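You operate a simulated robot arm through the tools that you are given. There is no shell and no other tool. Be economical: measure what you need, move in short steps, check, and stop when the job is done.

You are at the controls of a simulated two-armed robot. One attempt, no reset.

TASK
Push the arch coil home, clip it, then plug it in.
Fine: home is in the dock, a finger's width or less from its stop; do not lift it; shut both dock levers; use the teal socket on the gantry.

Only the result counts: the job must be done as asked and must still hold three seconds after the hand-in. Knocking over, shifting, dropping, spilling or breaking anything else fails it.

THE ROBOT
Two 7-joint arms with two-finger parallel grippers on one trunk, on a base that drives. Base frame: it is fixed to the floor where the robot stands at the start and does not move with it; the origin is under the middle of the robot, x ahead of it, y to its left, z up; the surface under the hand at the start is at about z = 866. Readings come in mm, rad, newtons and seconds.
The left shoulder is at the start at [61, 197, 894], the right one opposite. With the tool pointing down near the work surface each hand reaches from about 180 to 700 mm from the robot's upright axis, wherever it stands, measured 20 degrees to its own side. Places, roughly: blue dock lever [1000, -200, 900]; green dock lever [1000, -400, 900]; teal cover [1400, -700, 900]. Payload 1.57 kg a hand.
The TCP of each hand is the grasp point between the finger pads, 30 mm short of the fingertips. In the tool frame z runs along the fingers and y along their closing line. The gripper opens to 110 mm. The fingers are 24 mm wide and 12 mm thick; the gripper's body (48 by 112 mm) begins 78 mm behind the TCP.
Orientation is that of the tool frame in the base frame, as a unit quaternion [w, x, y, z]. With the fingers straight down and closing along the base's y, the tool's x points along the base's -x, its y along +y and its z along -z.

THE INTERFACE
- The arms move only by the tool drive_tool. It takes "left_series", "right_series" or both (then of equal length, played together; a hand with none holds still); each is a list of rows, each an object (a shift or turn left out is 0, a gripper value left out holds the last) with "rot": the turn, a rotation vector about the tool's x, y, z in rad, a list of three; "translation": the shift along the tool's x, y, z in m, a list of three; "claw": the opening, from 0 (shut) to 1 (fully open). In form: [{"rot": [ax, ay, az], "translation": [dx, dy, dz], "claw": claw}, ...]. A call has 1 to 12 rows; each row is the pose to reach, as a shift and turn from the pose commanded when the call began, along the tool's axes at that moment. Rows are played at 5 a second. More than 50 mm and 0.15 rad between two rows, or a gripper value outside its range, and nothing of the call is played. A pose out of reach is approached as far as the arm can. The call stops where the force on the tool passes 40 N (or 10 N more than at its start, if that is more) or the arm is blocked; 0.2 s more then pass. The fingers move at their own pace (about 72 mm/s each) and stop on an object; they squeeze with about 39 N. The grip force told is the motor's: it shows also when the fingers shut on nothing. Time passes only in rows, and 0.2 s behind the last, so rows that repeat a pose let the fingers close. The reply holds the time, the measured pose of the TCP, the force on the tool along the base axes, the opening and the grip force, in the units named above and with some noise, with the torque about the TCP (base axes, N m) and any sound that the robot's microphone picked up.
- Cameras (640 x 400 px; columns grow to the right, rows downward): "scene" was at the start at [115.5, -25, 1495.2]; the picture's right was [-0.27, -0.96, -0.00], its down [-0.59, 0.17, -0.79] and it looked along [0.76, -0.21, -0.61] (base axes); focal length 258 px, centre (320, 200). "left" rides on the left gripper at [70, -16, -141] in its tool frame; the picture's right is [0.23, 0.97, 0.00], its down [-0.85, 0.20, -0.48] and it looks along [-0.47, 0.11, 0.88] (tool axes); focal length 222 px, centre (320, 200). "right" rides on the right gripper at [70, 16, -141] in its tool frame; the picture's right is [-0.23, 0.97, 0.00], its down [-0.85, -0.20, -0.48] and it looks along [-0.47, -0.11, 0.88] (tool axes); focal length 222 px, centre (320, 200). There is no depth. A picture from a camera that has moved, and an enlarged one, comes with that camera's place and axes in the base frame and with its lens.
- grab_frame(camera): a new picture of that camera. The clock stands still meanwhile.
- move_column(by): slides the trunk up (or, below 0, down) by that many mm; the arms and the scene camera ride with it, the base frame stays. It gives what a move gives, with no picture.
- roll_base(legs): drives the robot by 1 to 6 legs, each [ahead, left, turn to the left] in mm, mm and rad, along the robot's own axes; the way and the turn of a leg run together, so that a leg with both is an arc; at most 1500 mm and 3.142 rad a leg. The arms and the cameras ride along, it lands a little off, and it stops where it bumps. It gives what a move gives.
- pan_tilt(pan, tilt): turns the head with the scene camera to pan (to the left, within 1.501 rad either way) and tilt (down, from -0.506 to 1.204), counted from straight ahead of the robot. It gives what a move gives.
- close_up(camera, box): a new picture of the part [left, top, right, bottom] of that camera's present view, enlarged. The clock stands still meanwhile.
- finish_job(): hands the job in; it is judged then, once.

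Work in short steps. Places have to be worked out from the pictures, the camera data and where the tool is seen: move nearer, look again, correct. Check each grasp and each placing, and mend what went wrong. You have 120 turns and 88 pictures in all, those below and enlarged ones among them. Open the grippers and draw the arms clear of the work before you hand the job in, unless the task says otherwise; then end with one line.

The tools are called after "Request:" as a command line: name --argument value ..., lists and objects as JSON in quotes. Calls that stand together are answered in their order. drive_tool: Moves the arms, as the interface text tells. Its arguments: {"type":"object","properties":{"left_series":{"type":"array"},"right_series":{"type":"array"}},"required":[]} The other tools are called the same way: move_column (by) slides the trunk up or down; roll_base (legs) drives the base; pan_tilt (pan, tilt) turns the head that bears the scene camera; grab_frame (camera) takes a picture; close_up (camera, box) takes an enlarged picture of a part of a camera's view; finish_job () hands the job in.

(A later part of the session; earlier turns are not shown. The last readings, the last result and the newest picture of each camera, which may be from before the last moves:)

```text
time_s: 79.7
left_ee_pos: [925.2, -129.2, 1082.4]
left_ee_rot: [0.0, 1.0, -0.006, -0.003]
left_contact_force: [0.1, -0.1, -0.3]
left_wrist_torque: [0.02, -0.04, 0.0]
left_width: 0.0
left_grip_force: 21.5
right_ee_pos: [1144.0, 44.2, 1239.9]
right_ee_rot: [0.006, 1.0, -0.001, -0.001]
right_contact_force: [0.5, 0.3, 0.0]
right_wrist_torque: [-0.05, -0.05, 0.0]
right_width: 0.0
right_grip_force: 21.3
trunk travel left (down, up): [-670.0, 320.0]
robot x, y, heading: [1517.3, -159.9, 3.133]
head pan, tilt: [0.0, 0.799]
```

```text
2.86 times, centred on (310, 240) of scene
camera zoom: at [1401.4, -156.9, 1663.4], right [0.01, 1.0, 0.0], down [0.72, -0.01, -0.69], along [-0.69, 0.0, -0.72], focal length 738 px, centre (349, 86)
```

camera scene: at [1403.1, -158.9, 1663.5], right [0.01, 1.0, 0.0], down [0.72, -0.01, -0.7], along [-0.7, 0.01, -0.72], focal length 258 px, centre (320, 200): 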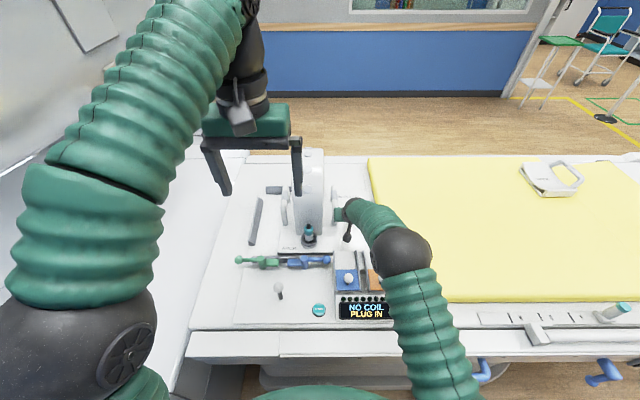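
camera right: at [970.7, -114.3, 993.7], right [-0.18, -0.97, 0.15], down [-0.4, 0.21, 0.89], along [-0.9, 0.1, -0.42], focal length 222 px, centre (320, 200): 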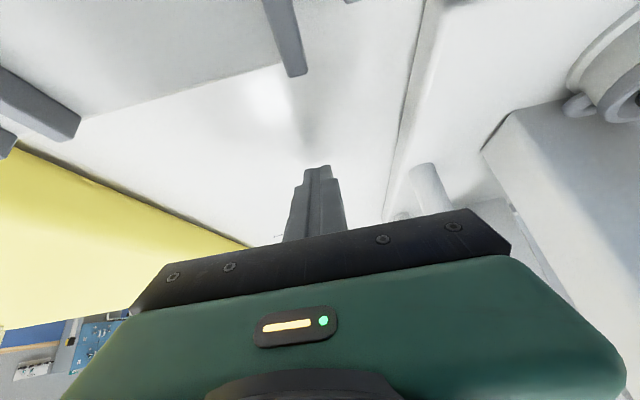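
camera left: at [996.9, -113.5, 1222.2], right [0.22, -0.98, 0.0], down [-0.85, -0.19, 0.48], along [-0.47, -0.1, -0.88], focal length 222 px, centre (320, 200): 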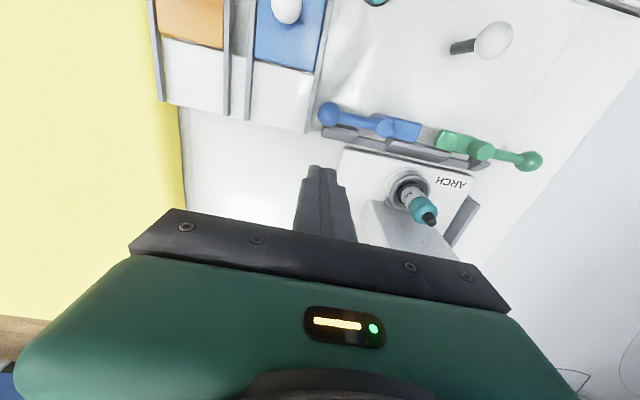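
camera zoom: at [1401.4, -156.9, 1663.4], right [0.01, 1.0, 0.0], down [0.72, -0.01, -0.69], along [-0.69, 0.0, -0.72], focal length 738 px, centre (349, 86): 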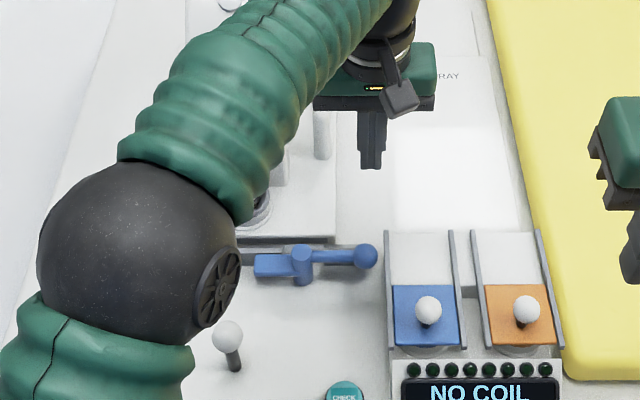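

The left camera confirms knob at (961,-133) and pivot at (964,-202). I descend with the fingertips to about z 920 behind the knob.

Request:
drive_tool --left_series '[{"translation": [0, 0.001, 0.035]}, {"translation": [0, 0.002, 0.07]}, {"translation": [0, 0.003, 0.105]}, {"translation": [0, 0.003, 0.12]}, {"translation": [0, 0.003, 0.132]}]'

Request:
grab_frame --camera "left"

Request:
grab_frame --camera "scene"

```text
time_s: 80.9
left_ee_pos: [926.4, -133.1, 946.5]
left_ee_rot: [0.0, 1.0, -0.006, -0.003]
left_contact_force: [0.1, 0.2, -0.6]
left_wrist_torque: [0.03, -0.03, 0.01]
left_width: 0.0
left_grip_force: 20.7
right_ee_pos: [1145.8, 42.4, 1238.9]
right_ee_rot: [0.006, 1.0, -0.001, -0.001]
right_contact_force: [0.6, 1.1, -0.5]
right_wrist_torque: [0.0, 0.0, 0.0]
right_width: 0.0
right_grip_force: 21.4
trunk travel left (down, up): [-670.0, 320.0]
robot x, y, heading: [1521.6, -162.8, 3.135]
head pan, tilt: [0.0, 0.799]
```

```text
55 pictures are left
camera left: at [999.3, -116.4, 1086.7], right [0.21, -0.98, 0.0], down [-0.85, -0.19, 0.48], along [-0.47, -0.1, -0.88], focal length 222 px, centre (320, 200)
```

left: 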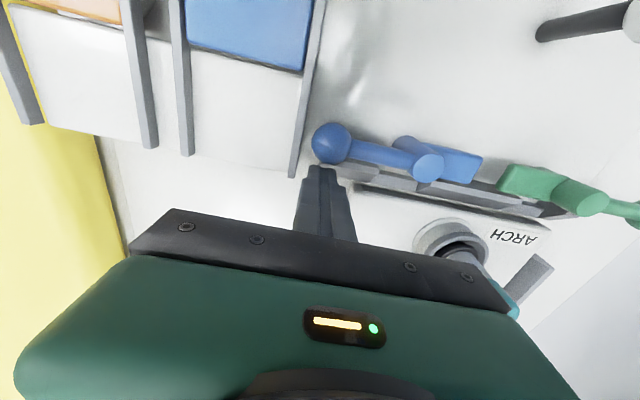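

```text
54 pictures are left
camera scene: at [1402.6, -157.7, 1663.5], right [0.01, 1.0, 0.0], down [0.72, -0.01, -0.7], along [-0.7, 0.01, -0.72], focal length 258 px, centre (320, 200)
```

scene: 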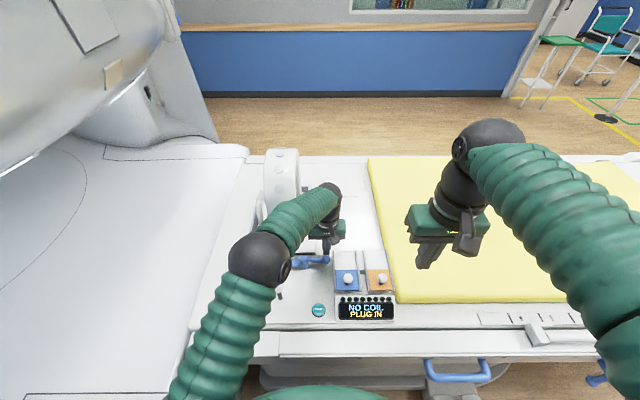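

Fingertips sit right behind the blue knob. I push it round the first half of its arc and check.

Request:
drive_tool --left_series '[{"translation": [0.016, 0, 0]}, {"translation": [0.026, -0.003, 0]}, {"translation": [0.036, -0.003, 0]}, {"translation": [0.045, -0.002, 0]}, {"translation": [0.054, 0.0, 0]}, {"translation": [0.063, 0.002, 0]}, {"translation": [0.071, 0.004, 0]}]'

Request:
grab_frame --camera "left"

```text
time_s: 82.5
left_ee_pos: [999.5, -136.8, 947.8]
left_ee_rot: [0.0, 1.0, -0.007, -0.003]
left_contact_force: [-0.5, 1.0, -0.8]
left_wrist_torque: [0.0, 0.06, -0.01]
left_width: 0.0
left_grip_force: 20.8
right_ee_pos: [1147.2, 42.5, 1239.3]
right_ee_rot: [0.005, 1.0, -0.001, -0.002]
right_contact_force: [-0.3, -0.4, 0.9]
right_wrist_torque: [0.01, 0.01, 0.02]
right_width: 0.1
right_grip_force: 21.9
trunk travel left (down, up): [-670.0, 320.0]
robot x, y, heading: [1517.6, -158.5, 3.132]
head pan, tilt: [0.0, 0.799]
```

```text
53 pictures are left
camera left: at [1070.9, -121.0, 1088.2], right [0.22, -0.98, 0.0], down [-0.85, -0.19, 0.48], along [-0.47, -0.1, -0.88], focal length 222 px, centre (320, 200)
```

left: 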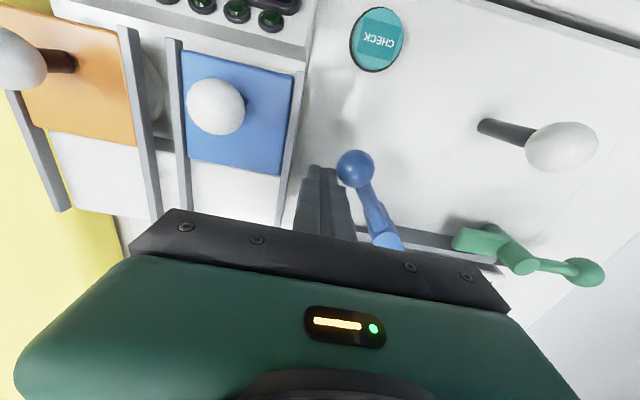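

The lever turns about its vertical post, now at ≈52°. I carry it on to 90°.

Request:
drive_tool --left_series '[{"translation": [0.007, 0.006, 0]}, {"translation": [0.014, 0.013, 0]}, {"translation": [0.02, 0.02, 0]}, {"translation": [0.026, 0.028, 0]}, {"translation": [0.03, 0.036, 0]}, {"translation": [0.033, 0.044, 0]}]'

Request:
grab_frame --camera "left"

```text
time_s: 83.9
left_ee_pos: [1030.4, -181.6, 946.5]
left_ee_rot: [-0.001, 1.0, -0.006, -0.004]
left_contact_force: [0.1, 1.9, 0.5]
left_wrist_torque: [0.05, -0.01, 0.0]
left_width: 0.0
left_grip_force: 21.1
right_ee_pos: [1146.2, 41.8, 1242.1]
right_ee_rot: [0.006, 1.0, -0.001, -0.002]
right_contact_force: [-0.7, 0.5, 0.8]
right_wrist_torque: [-0.03, 0.01, -0.02]
right_width: 0.0
right_grip_force: 20.9
trunk travel left (down, up): [-670.0, 320.0]
robot x, y, heading: [1518.7, -160.4, 3.133]
head pan, tilt: [0.0, 0.799]
```

```text
52 pictures are left
camera left: at [1103.0, -165.2, 1087.5], right [0.22, -0.98, 0.0], down [-0.85, -0.19, 0.48], along [-0.47, -0.1, -0.88], focal length 222 px, centre (320, 200)
```

left: 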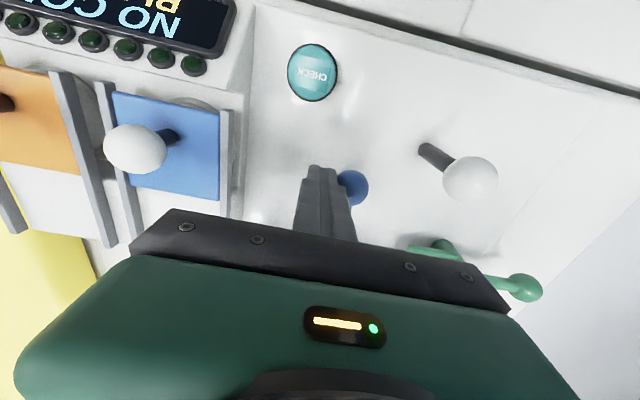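

The knob is now at about (1035,-203), i.e. 90°. I push a few mm more to feel for an end stop.

Request:
drive_tool --left_series '[{"translation": [0, 0.003, 0]}, {"translation": [0, 0.006, 0]}, {"translation": [0, 0.009, 0]}]'

```text
time_s: 84.7
left_ee_pos: [1030.9, -183.5, 945.8]
left_ee_rot: [0.0, 1.0, -0.007, -0.002]
left_contact_force: [3.9, 23.3, -4.2]
left_wrist_torque: [0.57, -0.1, 0.01]
left_width: 0.0
left_grip_force: 21.4
right_ee_pos: [1145.5, 46.6, 1240.0]
right_ee_rot: [0.008, 1.0, -0.002, -0.002]
right_contact_force: [0.9, -0.7, 0.1]
right_wrist_torque: [0.01, -0.01, 0.01]
right_width: 0.0
right_grip_force: 20.9
trunk travel left (down, up): [-670.0, 320.0]
robot x, y, heading: [1517.2, -158.7, 3.133]
head pan, tilt: [0.0, 0.799]
```

Firm end stop felt (23 N): blue is shut. I back off, rise, and cross over to behind the green knob.

Request:
drive_tool --left_series '[{"translation": [0, -0.014, 0]}, {"translation": [0, -0.014, -0.045]}, {"translation": [0, -0.014, -0.09]}, {"translation": [0, -0.014, -0.135]}, {"translation": [0, -0.014, -0.16]}, {"translation": [-0.0175, 0.0265, -0.16]}, {"translation": [-0.035, 0.067, -0.16]}, {"translation": [-0.0525, 0.1075, -0.16]}, {"translation": [-0.07, 0.148, -0.16]}, {"translation": [-0.0875, 0.1885, -0.16]}, {"translation": [-0.105, 0.229, -0.16]}]'

Request:
grab_frame --camera "left"

Request:
close_up --camera "scene" --box '[220, 170, 400, 310]'

```text
time_s: 87.1
left_ee_pos: [922.7, -422.6, 1105.3]
left_ee_rot: [-0.002, 1.0, -0.006, -0.003]
left_contact_force: [-0.1, -0.7, -0.3]
left_wrist_torque: [0.01, 0.02, 0.01]
left_width: 0.2
left_grip_force: 21.0
right_ee_pos: [1144.7, 38.8, 1241.4]
right_ee_rot: [0.004, 1.0, -0.001, 0.0]
right_contact_force: [0.1, 0.3, 0.6]
right_wrist_torque: [0.03, -0.01, 0.01]
right_width: 0.0
right_grip_force: 21.2
trunk travel left (down, up): [-670.0, 320.0]
robot x, y, heading: [1514.3, -161.3, 3.134]
head pan, tilt: [0.0, 0.799]
```

```text
51 pictures are left
camera left: at [994.6, -406.3, 1246.7], right [0.21, -0.98, 0.0], down [-0.85, -0.19, 0.48], along [-0.47, -0.1, -0.88], focal length 222 px, centre (320, 200)
```

left: 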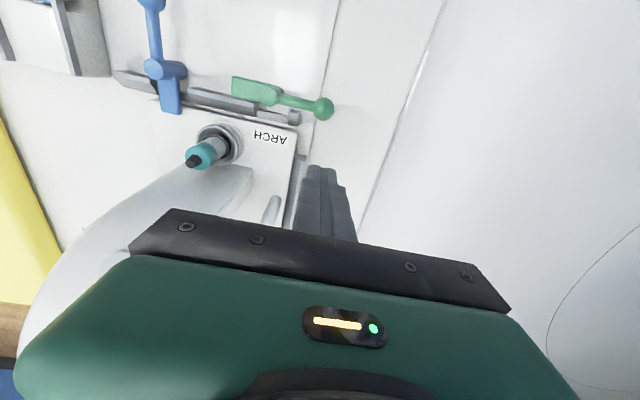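

```text
2.86 times, centred on (310, 240) of scene
camera zoom: at [1401.9, -162.1, 1663.4], right [0.01, 1.0, 0.0], down [0.72, 0.0, -0.69], along [-0.69, 0.01, -0.72], focal length 738 px, centre (349, 86)
```

zoom: 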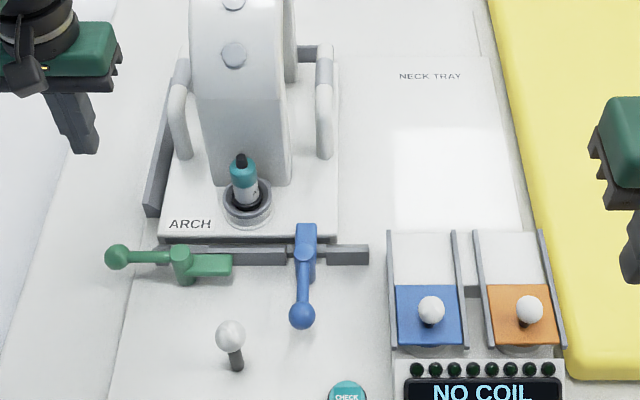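

Blue paddle now lies over the plate. Green knob ≈(961,-416); I descend behind it.

Request:
drive_tool --left_series '[{"translation": [0.002, -0.003, 0.04]}, {"translation": [0.003, -0.005, 0.08]}, {"translation": [0.003, -0.006, 0.12]}, {"translation": [0.003, -0.006, 0.145]}, {"translation": [0.003, -0.006, 0.158]}]'

Request:
drive_tool --left_series '[{"translation": [0.012, 0, 0]}, {"translation": [0.023, 0.001, 0]}, {"translation": [0.033, 0.002, 0]}, {"translation": [0.042, 0.001, 0]}, {"translation": [0.051, -0.001, 0]}, {"translation": [0.06, -0.003, 0]}, {"translation": [0.068, -0.006, 0]}]'

Request:
grab_frame --camera "left"

```text
time_s: 88.3
left_ee_pos: [925.8, -411.3, 952.2]
left_ee_rot: [-0.001, 1.0, -0.006, -0.003]
left_contact_force: [-0.1, 0.3, -0.9]
left_wrist_torque: [-0.03, -0.03, 0.03]
left_width: 0.0
left_grip_force: 20.8
right_ee_pos: [1145.7, 39.9, 1240.1]
right_ee_rot: [0.005, 1.0, 0.0, -0.002]
right_contact_force: [-0.3, 0.7, -0.7]
right_wrist_torque: [0.02, 0.0, 0.0]
right_width: 0.0
right_grip_force: 20.9
trunk travel left (down, up): [-670.0, 320.0]
robot x, y, heading: [1519.6, -161.9, 3.132]
head pan, tilt: [0.0, 0.799]
```

```text
time_s: 89.9
left_ee_pos: [994.2, -407.8, 948.6]
left_ee_rot: [-0.001, 1.0, -0.006, -0.004]
left_contact_force: [0.2, -0.1, 0.4]
left_wrist_torque: [0.01, -0.01, 0.0]
left_width: 0.0
left_grip_force: 21.3
right_ee_pos: [1146.0, 41.2, 1241.3]
right_ee_rot: [0.005, 1.0, 0.0, -0.001]
right_contact_force: [-0.1, 0.2, 0.5]
right_wrist_torque: [-0.02, 0.0, 0.0]
right_width: 0.0
right_grip_force: 20.9
trunk travel left (down, up): [-670.0, 320.0]
robot x, y, heading: [1518.6, -157.5, 3.131]
head pan, tilt: [0.0, 0.799]
```

```text
49 pictures are left
camera left: at [1065.4, -392.3, 1089.3], right [0.22, -0.98, 0.0], down [-0.85, -0.19, 0.48], along [-0.47, -0.1, -0.88], focal length 222 px, centre (320, 200)
```

left: 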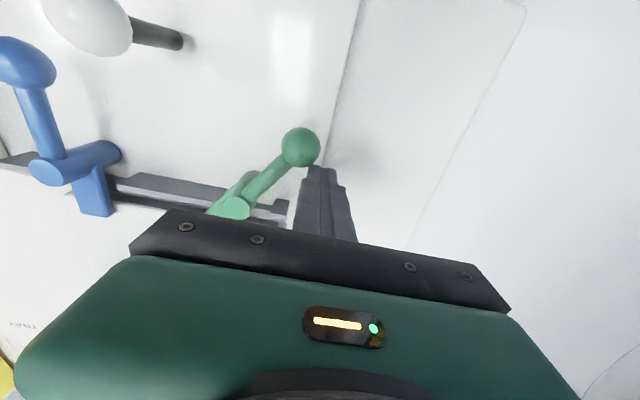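

Green turned to ≈51°. I carry it on to its end stop.

Request:
drive_tool --left_series '[{"translation": [0.008, -0.006, 0]}, {"translation": [0.015, -0.013, 0]}, {"translation": [0.021, -0.021, 0]}, {"translation": [0.027, -0.029, 0]}, {"translation": [0.031, -0.037, 0]}, {"translation": [0.034, -0.044, 0]}, {"translation": [0.034, -0.048, 0]}, {"translation": [0.034, -0.052, 0]}]'

```text
time_s: 91.7
left_ee_pos: [1027.2, -369.8, 948.5]
left_ee_rot: [0.006, 1.0, 0.0, -0.005]
left_contact_force: [-2.4, -29.7, -6.0]
left_wrist_torque: [-0.8, 0.07, -0.08]
left_width: 0.0
left_grip_force: 21.1
right_ee_pos: [1144.6, 39.9, 1240.1]
right_ee_rot: [0.005, 1.0, 0.0, -0.001]
right_contact_force: [0.4, 0.2, 0.0]
right_wrist_torque: [-0.08, 0.02, 0.01]
right_width: 0.0
right_grip_force: 21.5
trunk travel left (down, up): [-670.0, 320.0]
robot x, y, heading: [1517.1, -158.8, 3.137]
head pan, tilt: [0.0, 0.799]
stopped in row 8 (left hand): the force on the tool passed its limit at 44 N (the readings are from after the stop); the commanded pose is now the measured one
```

End stop reached. I back off and rise, then view the dock.

Request:
drive_tool --left_series '[{"translation": [0, 0.015, 0]}, {"translation": [0, 0.02, -0.04]}, {"translation": [0, 0.02, -0.08]}, {"translation": [0, 0.02, -0.12]}, {"translation": [0, 0.02, -0.16]}, {"translation": [0.03, 0.02, -0.19], "claw": 1}, {"translation": [0.06, 0.02, -0.22]}, {"translation": [0.09, 0.02, -0.25]}]'

Request:
close_up --camera "scene" --box '[220, 170, 400, 310]'

Request:
grab_frame --camera "left"

```text
time_s: 93.5
left_ee_pos: [1124.7, -382.3, 1202.1]
left_ee_rot: [0.003, 1.0, -0.003, -0.007]
left_contact_force: [0.5, -0.5, -0.1]
left_wrist_torque: [-0.01, -0.02, 0.01]
left_width: 109.4
left_grip_force: 0.9
right_ee_pos: [1148.2, 42.5, 1240.2]
right_ee_rot: [0.005, 1.0, 0.0, -0.004]
right_contact_force: [0.0, 0.4, 0.1]
right_wrist_torque: [0.03, 0.02, 0.01]
right_width: 0.0
right_grip_force: 21.1
trunk travel left (down, up): [-670.0, 320.0]
robot x, y, heading: [1518.0, -162.2, 3.135]
head pan, tilt: [0.0, 0.799]
```

```text
2.86 times, centred on (310, 240) of scene
camera zoom: at [1407.7, -160.4, 1663.8], right [0.01, 1.0, 0.0], down [0.72, -0.01, -0.7], along [-0.7, 0.01, -0.72], focal length 738 px, centre (349, 86)
```

zoom: 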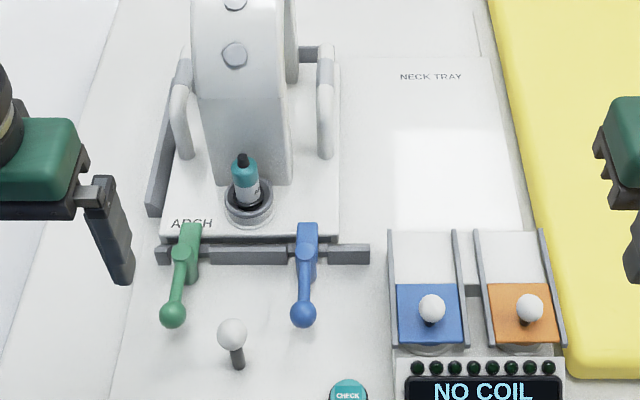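

```text
47 pictures are left
camera left: at [1197.6, -364.6, 1341.9], right [0.22, -0.98, 0.0], down [-0.85, -0.19, 0.49], along [-0.48, -0.11, -0.87], focal length 222 px, centre (320, 200)
```

left: 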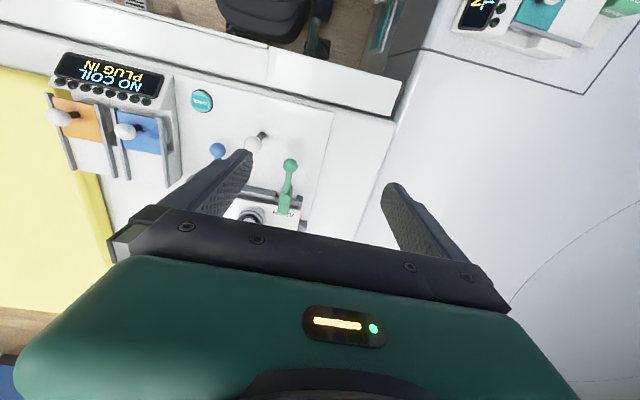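

Both levers are shut over the plate. Now I look at the gantry console to the left.

Request:
pan_tilt --pan 1.3 --tilt 0.9

Request:
grab_frame --camera "scene"

```text
time_s: 95.0
left_ee_pos: [1121.6, -381.8, 1200.3]
left_ee_rot: [0.003, 1.0, -0.003, -0.007]
left_contact_force: [-0.4, 0.1, -0.3]
left_wrist_torque: [0.02, 0.04, 0.01]
left_width: 110.4
left_grip_force: 0.1
right_ee_pos: [1145.7, 42.8, 1240.1]
right_ee_rot: [0.007, 1.0, 0.0, -0.002]
right_contact_force: [-0.6, 0.1, 0.6]
right_wrist_torque: [0.02, 0.01, 0.02]
right_width: 0.0
right_grip_force: 21.1
trunk travel left (down, up): [-670.0, 320.0]
robot x, y, heading: [1515.4, -161.4, 3.131]
head pan, tilt: [1.3, 0.901]
```

```text
46 pictures are left
camera scene: at [1464.2, -233.4, 1655.8], right [-0.96, 0.27, 0.0], down [0.22, 0.75, -0.62], along [-0.17, -0.6, -0.78], focal length 258 px, centre (320, 200)
```

scene: 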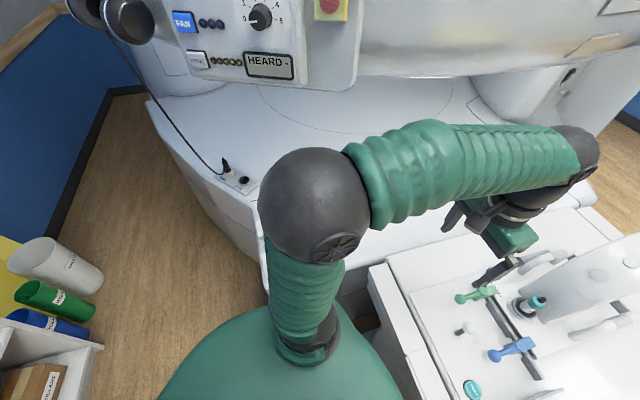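

The elbow hides the console. I back off from the table and turn left to face the gantry console.

Request:
roll_base --legs '[[-130, -30, 0], [0, 0, 0.75]]'

Request:
pan_tilt --pan 0.3 --tilt 0.85

Request:
grab_frame --camera "scene"

Request:
grab_frame --camera "left"

```text
time_s: 98.3
left_ee_pos: [1504.0, -561.6, 1201.1]
left_ee_rot: [0.006, 0.933, 0.361, -0.004]
left_contact_force: [0.0, 0.9, 0.1]
left_wrist_torque: [-0.04, 0.02, -0.02]
left_width: 110.1
left_grip_force: 0.0
right_ee_pos: [1235.3, -230.6, 1239.9]
right_ee_rot: [0.007, 0.932, 0.364, 0.001]
right_contact_force: [0.5, -1.2, 0.5]
right_wrist_torque: [-0.01, -0.01, -0.02]
right_width: 0.0
right_grip_force: 21.1
trunk travel left (down, up): [-670.0, 320.0]
robot x, y, heading: [1644.9, -131.0, -2.399]
head pan, tilt: [1.3, 0.901]
```

```text
time_s: 99.5
left_ee_pos: [1506.0, -561.4, 1199.3]
left_ee_rot: [0.006, 0.933, 0.361, -0.004]
left_contact_force: [0.4, -0.3, -0.2]
left_wrist_torque: [-0.05, 0.01, 0.02]
left_width: 110.2
left_grip_force: 0.1
right_ee_pos: [1235.0, -232.0, 1241.6]
right_ee_rot: [0.008, 0.932, 0.363, 0.0]
right_contact_force: [1.1, 0.2, 0.4]
right_wrist_torque: [0.0, -0.01, -0.01]
right_width: 0.0
right_grip_force: 21.0
trunk travel left (down, up): [-670.0, 320.0]
robot x, y, heading: [1645.7, -129.4, -2.404]
head pan, tilt: [0.3, 0.85]
```

```text
45 pictures are left
camera scene: at [1581.8, -220.4, 1659.6], right [-0.86, 0.51, 0.0], down [0.38, 0.65, -0.66], along [-0.33, -0.57, -0.75], focal length 258 px, centre (320, 200)
```

scene: 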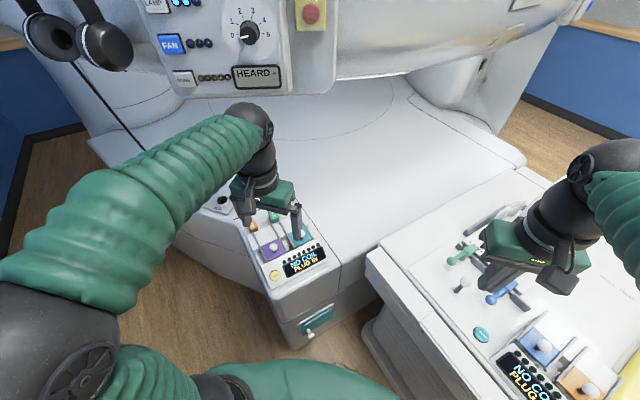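

```text
44 pictures are left
camera left: at [1548.0, -499.5, 1341.1], right [0.82, -0.57, 0.0], down [-0.5, -0.72, 0.49], along [-0.27, -0.41, -0.87], focal length 222 px, centre (320, 200)
```

left: 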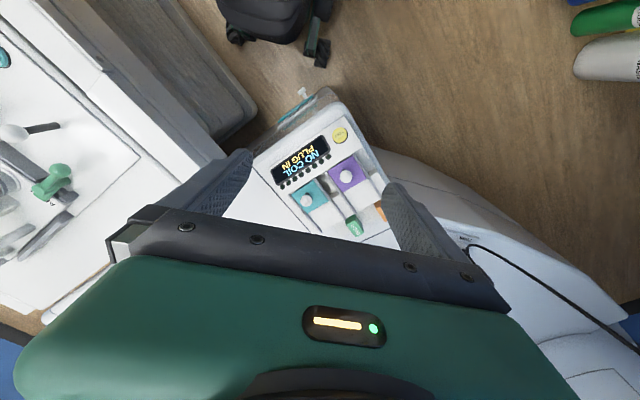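

The console is in view. I enlarge it from both cameras.

Request:
close_up --camera "left" --box '[230, 80, 410, 250]'

Request:
close_up --camera "scene" --box '[210, 190, 350, 290]'

```text
2.35 times, centred on (320, 165) of left
camera zoom: at [1548.0, -499.5, 1341.1], right [0.82, -0.57, 0.0], down [-0.5, -0.72, 0.49], along [-0.27, -0.41, -0.87], focal length 523 px, centre (320, 282)
```

zoom: 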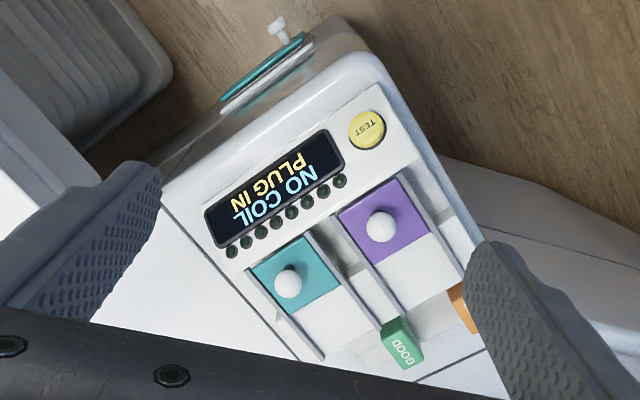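

```text
4.00 times, centred on (280, 240) of scene
camera zoom: at [1581.8, -220.4, 1659.6], right [-0.86, 0.51, 0.0], down [0.38, 0.65, -0.66], along [-0.33, -0.57, -0.75], focal length 1033 px, centre (480, 40)
```

zoom: 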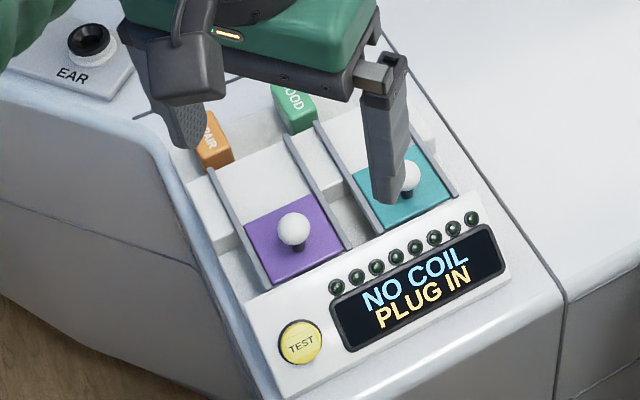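

The teal tile slides in a track along y; its knob is at ≈(1397,-671,940). I bring the closed left fingers to its display side (+y), aligned with the base axes, at z≈1000.

Request:
drive_tool --left_series '[{"translation": [-0.0218, -0.003, 0.0333], "rot": [0, 0, 0.123], "claw": 0}, {"translation": [-0.0437, -0.006, 0.0667], "rot": [0, 0, 0.246]}, {"translation": [-0.0655, -0.009, 0.1], "rot": [0, 0, 0.369]}, {"translation": [-0.0873, -0.012, 0.1333], "rot": [0, 0, 0.492]}, {"translation": [-0.109, -0.015, 0.1667], "rot": [0, 0, 0.615]}, {"translation": [-0.131, -0.018, 0.2], "rot": [0, 0, 0.738]}]'

Request:
grab_frame --camera "left"

Request:
close_up --camera "scene" --box '[210, 190, 350, 290]'

```text
time_s: 100.9
left_ee_pos: [1397.0, -642.4, 1005.7]
left_ee_rot: [0.008, 1.0, 0.0, -0.001]
left_contact_force: [-0.5, -0.1, -0.8]
left_wrist_torque: [0.02, 0.0, -0.02]
left_width: 0.0
left_grip_force: 21.6
right_ee_pos: [1234.7, -233.0, 1239.9]
right_ee_rot: [0.007, 0.932, 0.363, 0.001]
right_contact_force: [0.0, -0.1, 0.8]
right_wrist_torque: [0.03, 0.0, -0.01]
right_width: 0.2
right_grip_force: 21.3
trunk travel left (down, up): [-670.0, 320.0]
robot x, y, heading: [1645.9, -129.9, -2.405]
head pan, tilt: [0.3, 0.85]
```

```text
41 pictures are left
camera left: at [1468.6, -622.2, 1146.6], right [0.23, -0.97, 0.01], down [-0.85, -0.19, 0.48], along [-0.47, -0.12, -0.87], focal length 222 px, centre (320, 200)
```

left: 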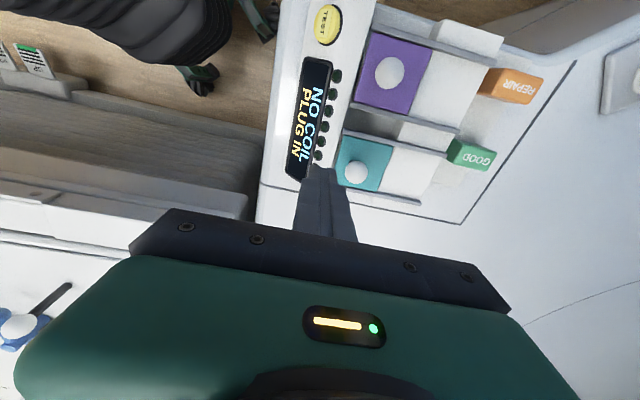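

```text
4.00 times, centred on (280, 240) of scene
camera zoom: at [1580.0, -222.7, 1659.4], right [-0.86, 0.51, 0.0], down [0.38, 0.65, -0.66], along [-0.33, -0.57, -0.75], focal length 1033 px, centre (480, 40)
```

zoom: 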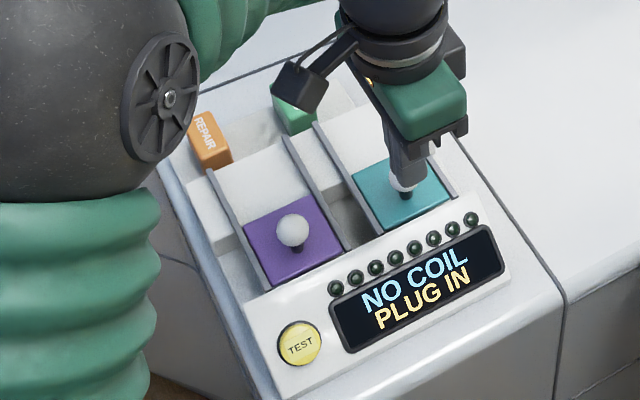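

Knob is at ≈(1393,-678,932). I lower the fingertips to z≈926 just in front of it.

Request:
drive_tool --left_series '[{"translation": [-0.002, 0.0, 0.025]}, {"translation": [-0.004, 0.0, 0.04]}, {"translation": [-0.004, 0.0, 0.05]}]'

Request:
close_up --camera "scene" --box '[280, 210, 340, 255]'

```text
time_s: 101.7
left_ee_pos: [1394.0, -640.0, 953.9]
left_ee_rot: [0.007, 1.0, 0.0, -0.003]
left_contact_force: [-0.2, 0.2, 0.6]
left_wrist_torque: [-0.01, 0.0, -0.01]
left_width: 0.0
left_grip_force: 21.2
right_ee_pos: [1235.3, -232.7, 1241.3]
right_ee_rot: [0.007, 0.932, 0.363, 0.0]
right_contact_force: [-0.6, 0.1, 0.3]
right_wrist_torque: [-0.03, 0.0, -0.02]
right_width: 0.0
right_grip_force: 21.6
trunk travel left (down, up): [-670.0, 320.0]
robot x, y, heading: [1644.2, -132.3, -2.406]
head pan, tilt: [0.3, 0.85]
```

```text
8.89 times, centred on (310, 232) of scene
camera zoom: at [1581.5, -220.8, 1659.6], right [-0.86, 0.51, 0.0], down [0.38, 0.65, -0.66], along [-0.33, -0.57, -0.75], focal length 2295 px, centre (409, -89)
```

zoom: 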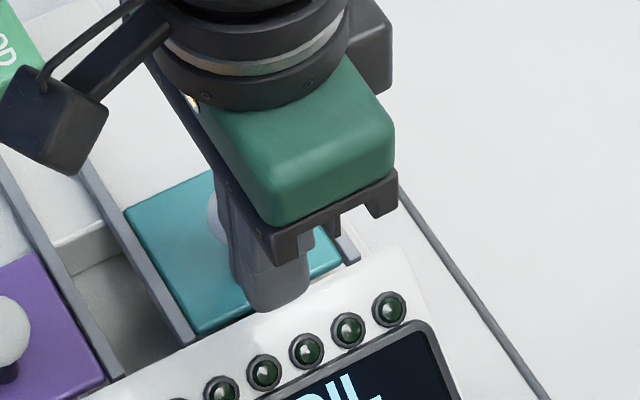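

Finger sits just ahead of the knob. I push the tile along -y.

Request:
drive_tool --left_series '[{"translation": [0, 0.008, 0]}, {"translation": [0, 0.016, 0]}, {"translation": [0, 0.024, 0]}, {"translation": [0, 0.032, 0]}, {"translation": [0, 0.04, 0]}, {"translation": [0, 0.048, 0]}, {"translation": [0, 0.056, 0]}]'

Request:
grab_frame --camera "left"

```text
time_s: 103.3
left_ee_pos: [1392.3, -695.2, 952.6]
left_ee_rot: [0.007, 1.0, 0.0, -0.001]
left_contact_force: [0.3, 0.5, 1.3]
left_wrist_torque: [-0.01, 0.02, 0.03]
left_width: 0.0
left_grip_force: 21.8
right_ee_pos: [1236.0, -234.1, 1240.7]
right_ee_rot: [0.007, 0.932, 0.363, 0.0]
right_contact_force: [0.1, -0.6, -0.2]
right_wrist_torque: [0.01, 0.01, 0.0]
right_width: 0.0
right_grip_force: 21.5
trunk travel left (down, up): [-670.0, 320.0]
robot x, y, heading: [1647.1, -129.6, -2.405]
head pan, tilt: [0.3, 0.85]
```

```text
38 pictures are left
camera left: at [1462.9, -676.9, 1093.8], right [0.23, -0.97, 0.01], down [-0.85, -0.19, 0.48], along [-0.47, -0.12, -0.87], focal length 222 px, centre (320, 200)
```

left: 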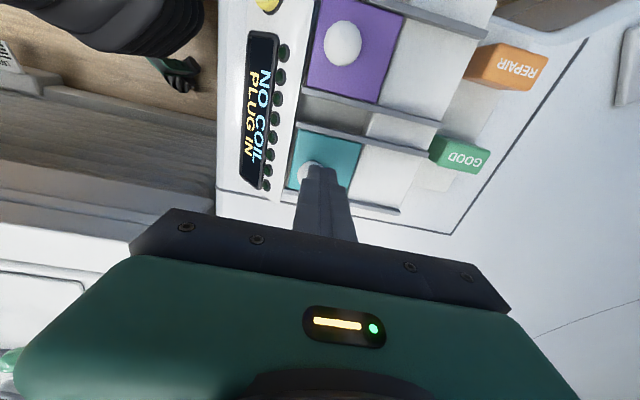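

The finger passed over the knob, so the knob is lower: recomputed ≈(1385,-688,905). I go back, lower to fingertip z≈907 and retry.

Request:
drive_tool --left_series '[{"translation": [0, 0, -0.01]}, {"translation": [-0.003, -0.02, -0.01]}, {"translation": [-0.006, -0.04, -0.01]}, {"translation": [-0.006, -0.042, 0]}, {"translation": [-0.006, -0.042, 0.01]}, {"translation": [-0.006, -0.042, 0.017]}]'

Request:
close_up --camera "left" --box '[230, 100, 420, 220]'

```text
time_s: 104.7
left_ee_pos: [1385.3, -655.4, 936.1]
left_ee_rot: [0.006, 1.0, 0.0, -0.002]
left_contact_force: [-0.4, 1.0, -0.1]
left_wrist_torque: [0.01, 0.02, 0.02]
left_width: 0.0
left_grip_force: 21.5
right_ee_pos: [1235.7, -232.7, 1241.3]
right_ee_rot: [0.007, 0.932, 0.363, 0.0]
right_contact_force: [0.0, -0.1, 0.1]
right_wrist_torque: [-0.02, -0.01, 0.0]
right_width: 0.4
right_grip_force: 21.5
trunk travel left (down, up): [-670.0, 320.0]
robot x, y, heading: [1644.1, -130.4, -2.405]
head pan, tilt: [0.3, 0.85]
```

```text
3.33 times, centred on (325, 160) of left
camera zoom: at [1457.2, -636.0, 1076.6], right [0.23, -0.97, 0.01], down [-0.85, -0.19, 0.48], along [-0.47, -0.12, -0.87], focal length 740 px, centre (303, 333)
```

zoom: 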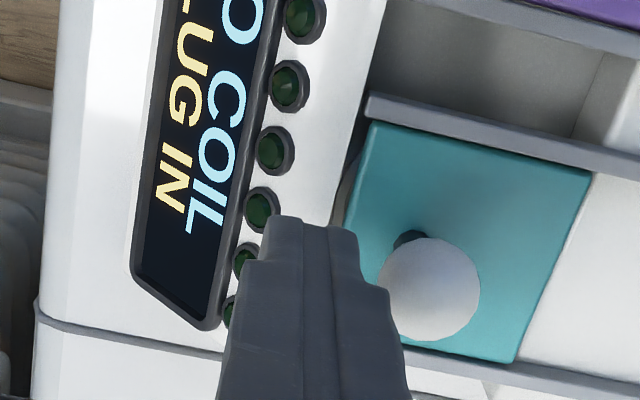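

The finger is now beside the ball. I push -y again.

Request:
drive_tool --left_series '[{"translation": [0, 0.008, 0.002]}, {"translation": [0, 0.016, 0.002]}, {"translation": [0, 0.024, 0.002]}, {"translation": [0, 0.032, 0.002]}]'

Request:
close_up --camera "left" --box '[230, 100, 420, 220]'

```text
time_s: 105.7
left_ee_pos: [1386.9, -685.9, 933.0]
left_ee_rot: [0.007, 1.0, 0.001, -0.001]
left_contact_force: [0.5, 1.3, 2.2]
left_wrist_torque: [0.04, 0.04, 0.03]
left_width: 0.1
left_grip_force: 20.7
right_ee_pos: [1234.1, -231.9, 1240.3]
right_ee_rot: [0.006, 0.932, 0.363, 0.001]
right_contact_force: [0.0, 0.3, 0.2]
right_wrist_torque: [0.0, -0.01, -0.04]
right_width: 0.0
right_grip_force: 21.9
trunk travel left (down, up): [-670.0, 320.0]
robot x, y, heading: [1646.7, -131.2, -2.404]
head pan, tilt: [0.3, 0.85]
```

```text
3.33 times, centred on (325, 160) of left
camera zoom: at [1458.3, -666.3, 1073.7], right [0.23, -0.97, 0.01], down [-0.85, -0.19, 0.48], along [-0.47, -0.12, -0.87], focal length 740 px, centre (303, 333)
```

zoom: 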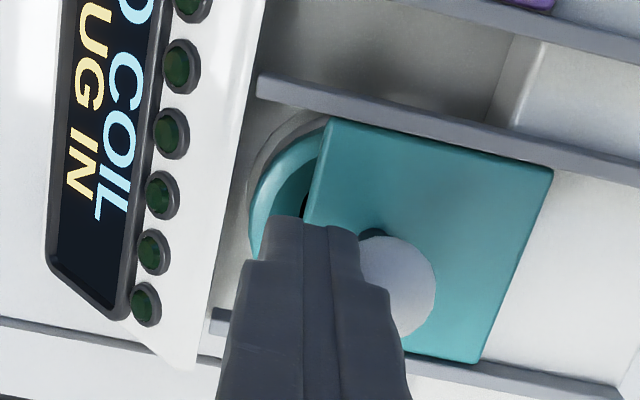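

The tile slides and a teal-ringed socket appears. I continue pushing.

Request:
drive_tool --left_series '[{"translation": [0, 0.008, 0]}, {"translation": [0, 0.016, 0]}, {"translation": [0, 0.024, 0]}, {"translation": [0, 0.032, 0]}, {"translation": [0, 0.04, 0]}, {"translation": [0, 0.048, 0]}]'

Request:
grab_frame --camera "left"

```text
time_s: 107.1
left_ee_pos: [1387.2, -734.1, 935.5]
left_ee_rot: [0.006, 1.0, 0.0, -0.002]
left_contact_force: [0.4, -0.1, -0.7]
left_wrist_torque: [-0.02, -0.01, -0.02]
left_width: 0.0
left_grip_force: 21.5
right_ee_pos: [1234.4, -231.4, 1240.8]
right_ee_rot: [0.007, 0.932, 0.363, -0.001]
right_contact_force: [0.3, -1.0, -0.2]
right_wrist_torque: [0.0, -0.03, -0.02]
right_width: 0.1
right_grip_force: 21.1
trunk travel left (down, up): [-670.0, 320.0]
robot x, y, heading: [1645.8, -133.1, -2.406]
head pan, tilt: [0.3, 0.85]
```

```text
35 pictures are left
camera left: at [1457.3, -715.4, 1076.5], right [0.23, -0.97, 0.01], down [-0.85, -0.19, 0.48], along [-0.47, -0.12, -0.87], focal length 222 px, centre (320, 200)
```

left: 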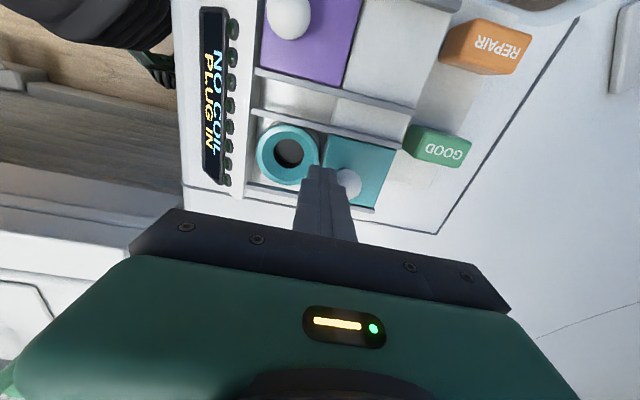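

Socket is almost wholly bare. I push another 12 mm for clearance, watching force.

Request:
drive_tool --left_series '[{"translation": [0, 0.004, 0]}, {"translation": [0, 0.008, 0]}, {"translation": [0, 0.012, 0]}]'

Request:
close_up --camera "left" --box '[210, 80, 450, 230]'

```text
time_s: 107.9
left_ee_pos: [1385.0, -738.9, 935.3]
left_ee_rot: [0.005, 1.0, 0.0, 0.0]
left_contact_force: [5.5, 19.9, 1.1]
left_wrist_torque: [0.6, -0.17, -0.03]
left_width: 0.1
left_grip_force: 21.2
right_ee_pos: [1234.6, -227.1, 1240.9]
right_ee_rot: [0.009, 0.932, 0.363, 0.0]
right_contact_force: [0.4, -0.6, 1.1]
right_wrist_torque: [-0.04, 0.05, -0.02]
right_width: 0.3
right_grip_force: 20.9
trunk travel left (down, up): [-670.0, 320.0]
robot x, y, heading: [1645.0, -130.7, -2.403]
head pan, tilt: [0.3, 0.85]
```

```text
2.67 times, centred on (330, 155) of left
camera zoom: at [1456.0, -720.1, 1077.2], right [0.23, -0.97, 0.01], down [-0.85, -0.19, 0.48], along [-0.47, -0.12, -0.88], focal length 592 px, centre (293, 320)
```

zoom: 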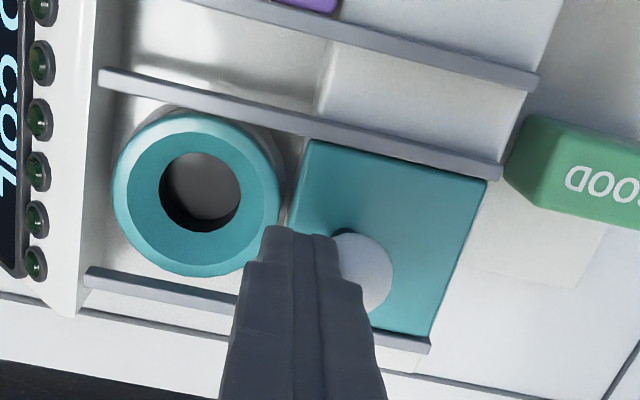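

The cover is against its end stop and the socket is fully bare. I back off and rise, then take a picture for triangulating the socket.

Request:
drive_tool --left_series '[{"translation": [0, -0.012, 0]}, {"translation": [0, -0.014, -0.04]}, {"translation": [0, -0.014, -0.08]}, {"translation": [0.015, -0.014, -0.12]}, {"translation": [0.03, -0.014, -0.16]}, {"translation": [0.03, -0.014, -0.2]}, {"translation": [0.03, -0.014, -0.2]}]'

Request:
close_up --camera "left" --box '[210, 100, 450, 250]'

Request:
close_up --camera "scene" --box '[240, 200, 340, 270]'

```text
time_s: 109.7
left_ee_pos: [1427.7, -716.1, 1112.3]
left_ee_rot: [-0.022, 1.0, -0.002, 0.02]
left_contact_force: [-0.5, 0.7, -0.4]
left_wrist_torque: [0.0, -0.03, 0.01]
left_width: 0.2
left_grip_force: 21.4
right_ee_pos: [1240.5, -229.4, 1245.0]
right_ee_rot: [0.007, 0.932, 0.363, -0.001]
right_contact_force: [0.8, 0.0, 0.0]
right_wrist_torque: [0.02, -0.01, -0.02]
right_width: 0.3
right_grip_force: 21.4
trunk travel left (down, up): [-670.0, 320.0]
robot x, y, heading: [1644.2, -127.7, -2.401]
head pan, tilt: [0.3, 0.85]
stopped in row 7 (left hand): the arm was blocked; the commanded pose is now the measured one
```

```text
2.67 times, centred on (330, 175) of left
camera zoom: at [1492.3, -704.7, 1257.8], right [0.22, -0.97, -0.04], down [-0.87, -0.22, 0.43], along [-0.43, -0.07, -0.9], focal length 592 px, centre (293, 267)
```

zoom: 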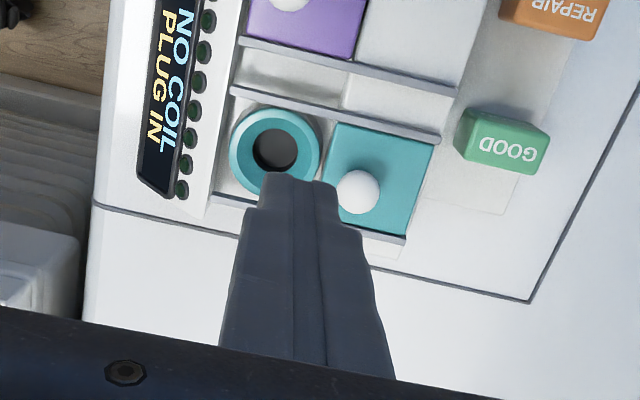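

```text
5.71 times, centred on (290, 235) of scene
camera zoom: at [1586.3, -216.3, 1661.7], right [-0.86, 0.51, 0.0], down [0.38, 0.65, -0.66], along [-0.34, -0.57, -0.75], focal length 1475 px, centre (491, 0)
```

zoom: 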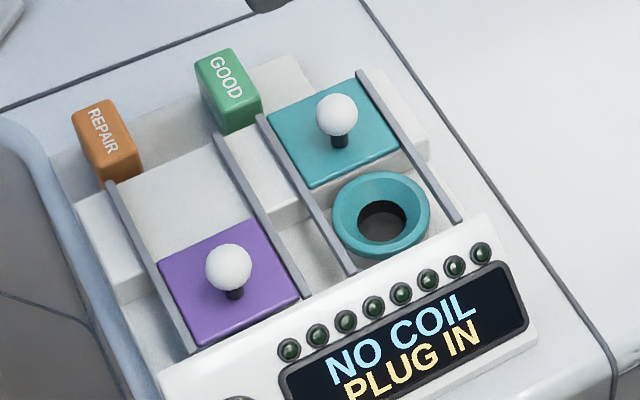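

The arm was blocked, most likely its wrist under the gantry overhang. I move down slightly and out towards +y, away from the gantry.

Request:
drive_tool --left_series '[{"translation": [0, -0.005, 0.02]}, {"translation": [0, -0.045, 0.02]}, {"translation": [0, -0.085, 0.02]}, {"translation": [0, -0.125, 0.02]}, {"translation": [0, -0.165, 0.0]}]'

Request:
grab_frame --camera "scene"

```text
time_s: 110.9
left_ee_pos: [1424.9, -551.1, 1119.3]
left_ee_rot: [-0.017, 1.0, -0.002, 0.017]
left_contact_force: [0.2, 0.2, 0.6]
left_wrist_torque: [0.0, 0.01, 0.04]
left_width: 0.1
left_grip_force: 20.6
right_ee_pos: [1239.4, -228.9, 1242.6]
right_ee_rot: [0.008, 0.932, 0.363, -0.001]
right_contact_force: [-0.1, 1.4, 0.1]
right_wrist_torque: [-0.03, 0.04, 0.03]
right_width: 0.0
right_grip_force: 21.1
trunk travel left (down, up): [-670.0, 320.0]
robot x, y, heading: [1645.7, -131.1, -2.402]
head pan, tilt: [0.3, 0.85]
```

```text
31 pictures are left
camera scene: at [1583.7, -216.1, 1659.8], right [-0.86, 0.51, 0.0], down [0.38, 0.65, -0.66], along [-0.34, -0.57, -0.75], focal length 258 px, centre (320, 200)
```

scene: 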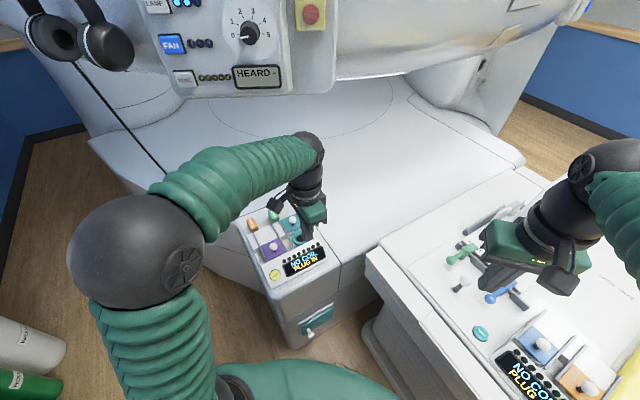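

Nothing was disturbed; the socket triangulates to ≈(1385,-704), ring top z≈862. I return to the dock position to fetch the plug.

Request:
roll_base --legs '[[0, 0, -0.747], [125, 30, 0]]'

Request:
pan_tilt --pan 0.0 --tilt 0.8

Request:
close_up --camera "scene" --box '[220, 170, 380, 290]'

Request:
grab_frame --camera "left"

```text
time_s: 114.2
left_ee_pos: [1067.1, -299.1, 1119.1]
left_ee_rot: [-0.008, 0.926, -0.377, 0.024]
left_contact_force: [-0.4, -0.3, 0.0]
left_wrist_torque: [-0.04, -0.02, -0.02]
left_width: 0.0
left_grip_force: 21.5
right_ee_pos: [1157.0, 63.5, 1241.0]
right_ee_rot: [0.009, 1.0, -0.012, -0.003]
right_contact_force: [-0.2, 0.2, -0.6]
right_wrist_torque: [-0.03, 0.0, 0.04]
right_width: 0.1
right_grip_force: 21.0
trunk travel left (down, up): [-670.0, 320.0]
robot x, y, heading: [1520.6, -151.9, 3.111]
head pan, tilt: [0.3, 0.85]
```

```text
time_s: 115.0
left_ee_pos: [1064.0, -301.4, 1117.9]
left_ee_rot: [-0.009, 0.926, -0.376, 0.024]
left_contact_force: [0.0, 1.8, -0.3]
left_wrist_torque: [-0.01, 0.02, -0.02]
left_width: 0.0
left_grip_force: 21.2
right_ee_pos: [1154.1, 60.8, 1240.6]
right_ee_rot: [0.008, 1.0, -0.012, -0.002]
right_contact_force: [0.0, 0.2, -0.3]
right_wrist_torque: [0.01, 0.02, 0.0]
right_width: 0.0
right_grip_force: 21.3
trunk travel left (down, up): [-670.0, 320.0]
robot x, y, heading: [1522.7, -154.7, 3.111]
head pan, tilt: [0.0, 0.799]
```

```text
3.33 times, centred on (300, 230) of scene
camera zoom: at [1405.2, -147.8, 1663.4], right [0.03, 1.0, 0.0], down [0.72, -0.02, -0.69], along [-0.69, 0.02, -0.72], focal length 861 px, centre (387, 100)
```

zoom: 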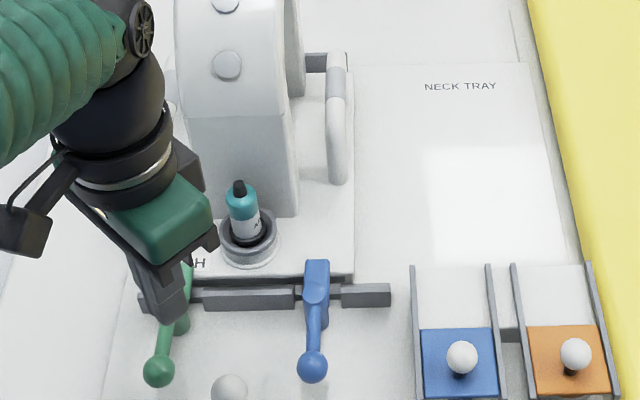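

```text
29 pictures are left
camera left: at [1119.0, -336.9, 1261.9], right [-0.52, -0.86, -0.03], down [-0.78, 0.45, 0.44], along [-0.36, 0.25, -0.9], focal length 222 px, centre (320, 200)
```

left: 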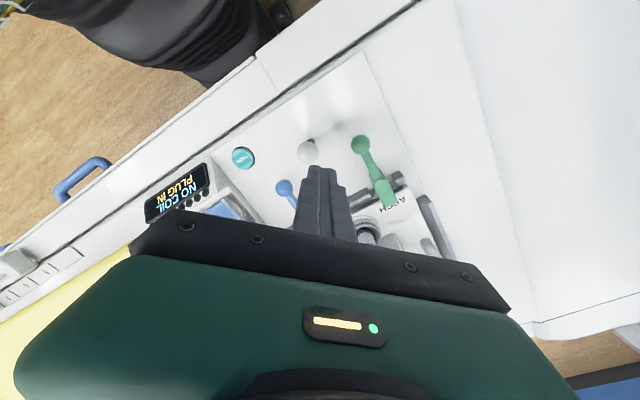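

Plug axis is at ≈(881,-276), top z≈1009. I align the left hand with the base axes, open it and bring it above the plug.

Request:
drive_tool --left_series '[{"translation": [-0.0248, 0.0183, 0], "rot": [-0.0027, -0.0082, -0.129], "claw": 0.8}, {"translation": [-0.0495, 0.0366, 0], "rot": [-0.0053, -0.0163, -0.258]}, {"translation": [-0.0743, 0.0549, 0], "rot": [-0.008, -0.0245, -0.387]}, {"translation": [-0.099, 0.0732, 0], "rot": [-0.0107, -0.0327, -0.516]}, {"translation": [-0.1238, 0.0915, 0], "rot": [-0.0133, -0.0408, -0.645]}, {"translation": [-0.1485, 0.1098, 0], "rot": [-0.016, -0.049, -0.773]}]'

Request:
grab_frame --camera "left"

Request:
close_up --camera "scene" --box '[220, 150, 380, 270]'

```text
time_s: 116.4
left_ee_pos: [882.6, -278.3, 1109.0]
left_ee_rot: [-0.002, 1.0, 0.002, 0.002]
left_contact_force: [-0.9, -0.8, 0.3]
left_wrist_torque: [0.0, -0.01, 0.02]
left_width: 88.0
left_grip_force: 0.1
right_ee_pos: [1153.9, 56.9, 1239.9]
right_ee_rot: [0.007, 1.0, -0.012, -0.001]
right_contact_force: [0.0, -0.6, -0.4]
right_wrist_torque: [0.02, -0.02, -0.01]
right_width: 0.0
right_grip_force: 21.6
trunk travel left (down, up): [-670.0, 320.0]
robot x, y, heading: [1521.9, -156.8, 3.115]
head pan, tilt: [0.0, 0.799]
```

```text
28 pictures are left
camera left: at [952.4, -261.2, 1250.2], right [0.23, -0.97, 0.0], down [-0.86, -0.2, 0.47], along [-0.46, -0.11, -0.88], focal length 222 px, centre (320, 200)
```

left: 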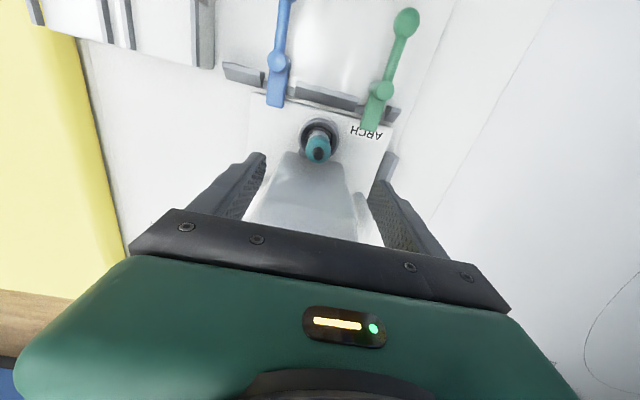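

```text
3.33 times, centred on (300, 210) of scene
camera zoom: at [1403.6, -151.5, 1663.4], right [0.03, 1.0, 0.0], down [0.72, -0.02, -0.69], along [-0.69, 0.02, -0.72], focal length 861 px, centre (387, 167)
```

zoom: 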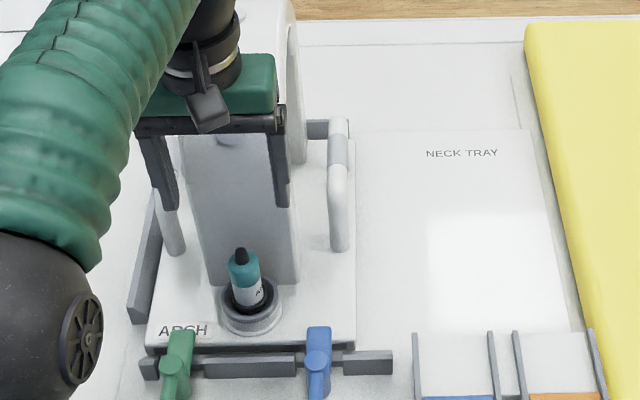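

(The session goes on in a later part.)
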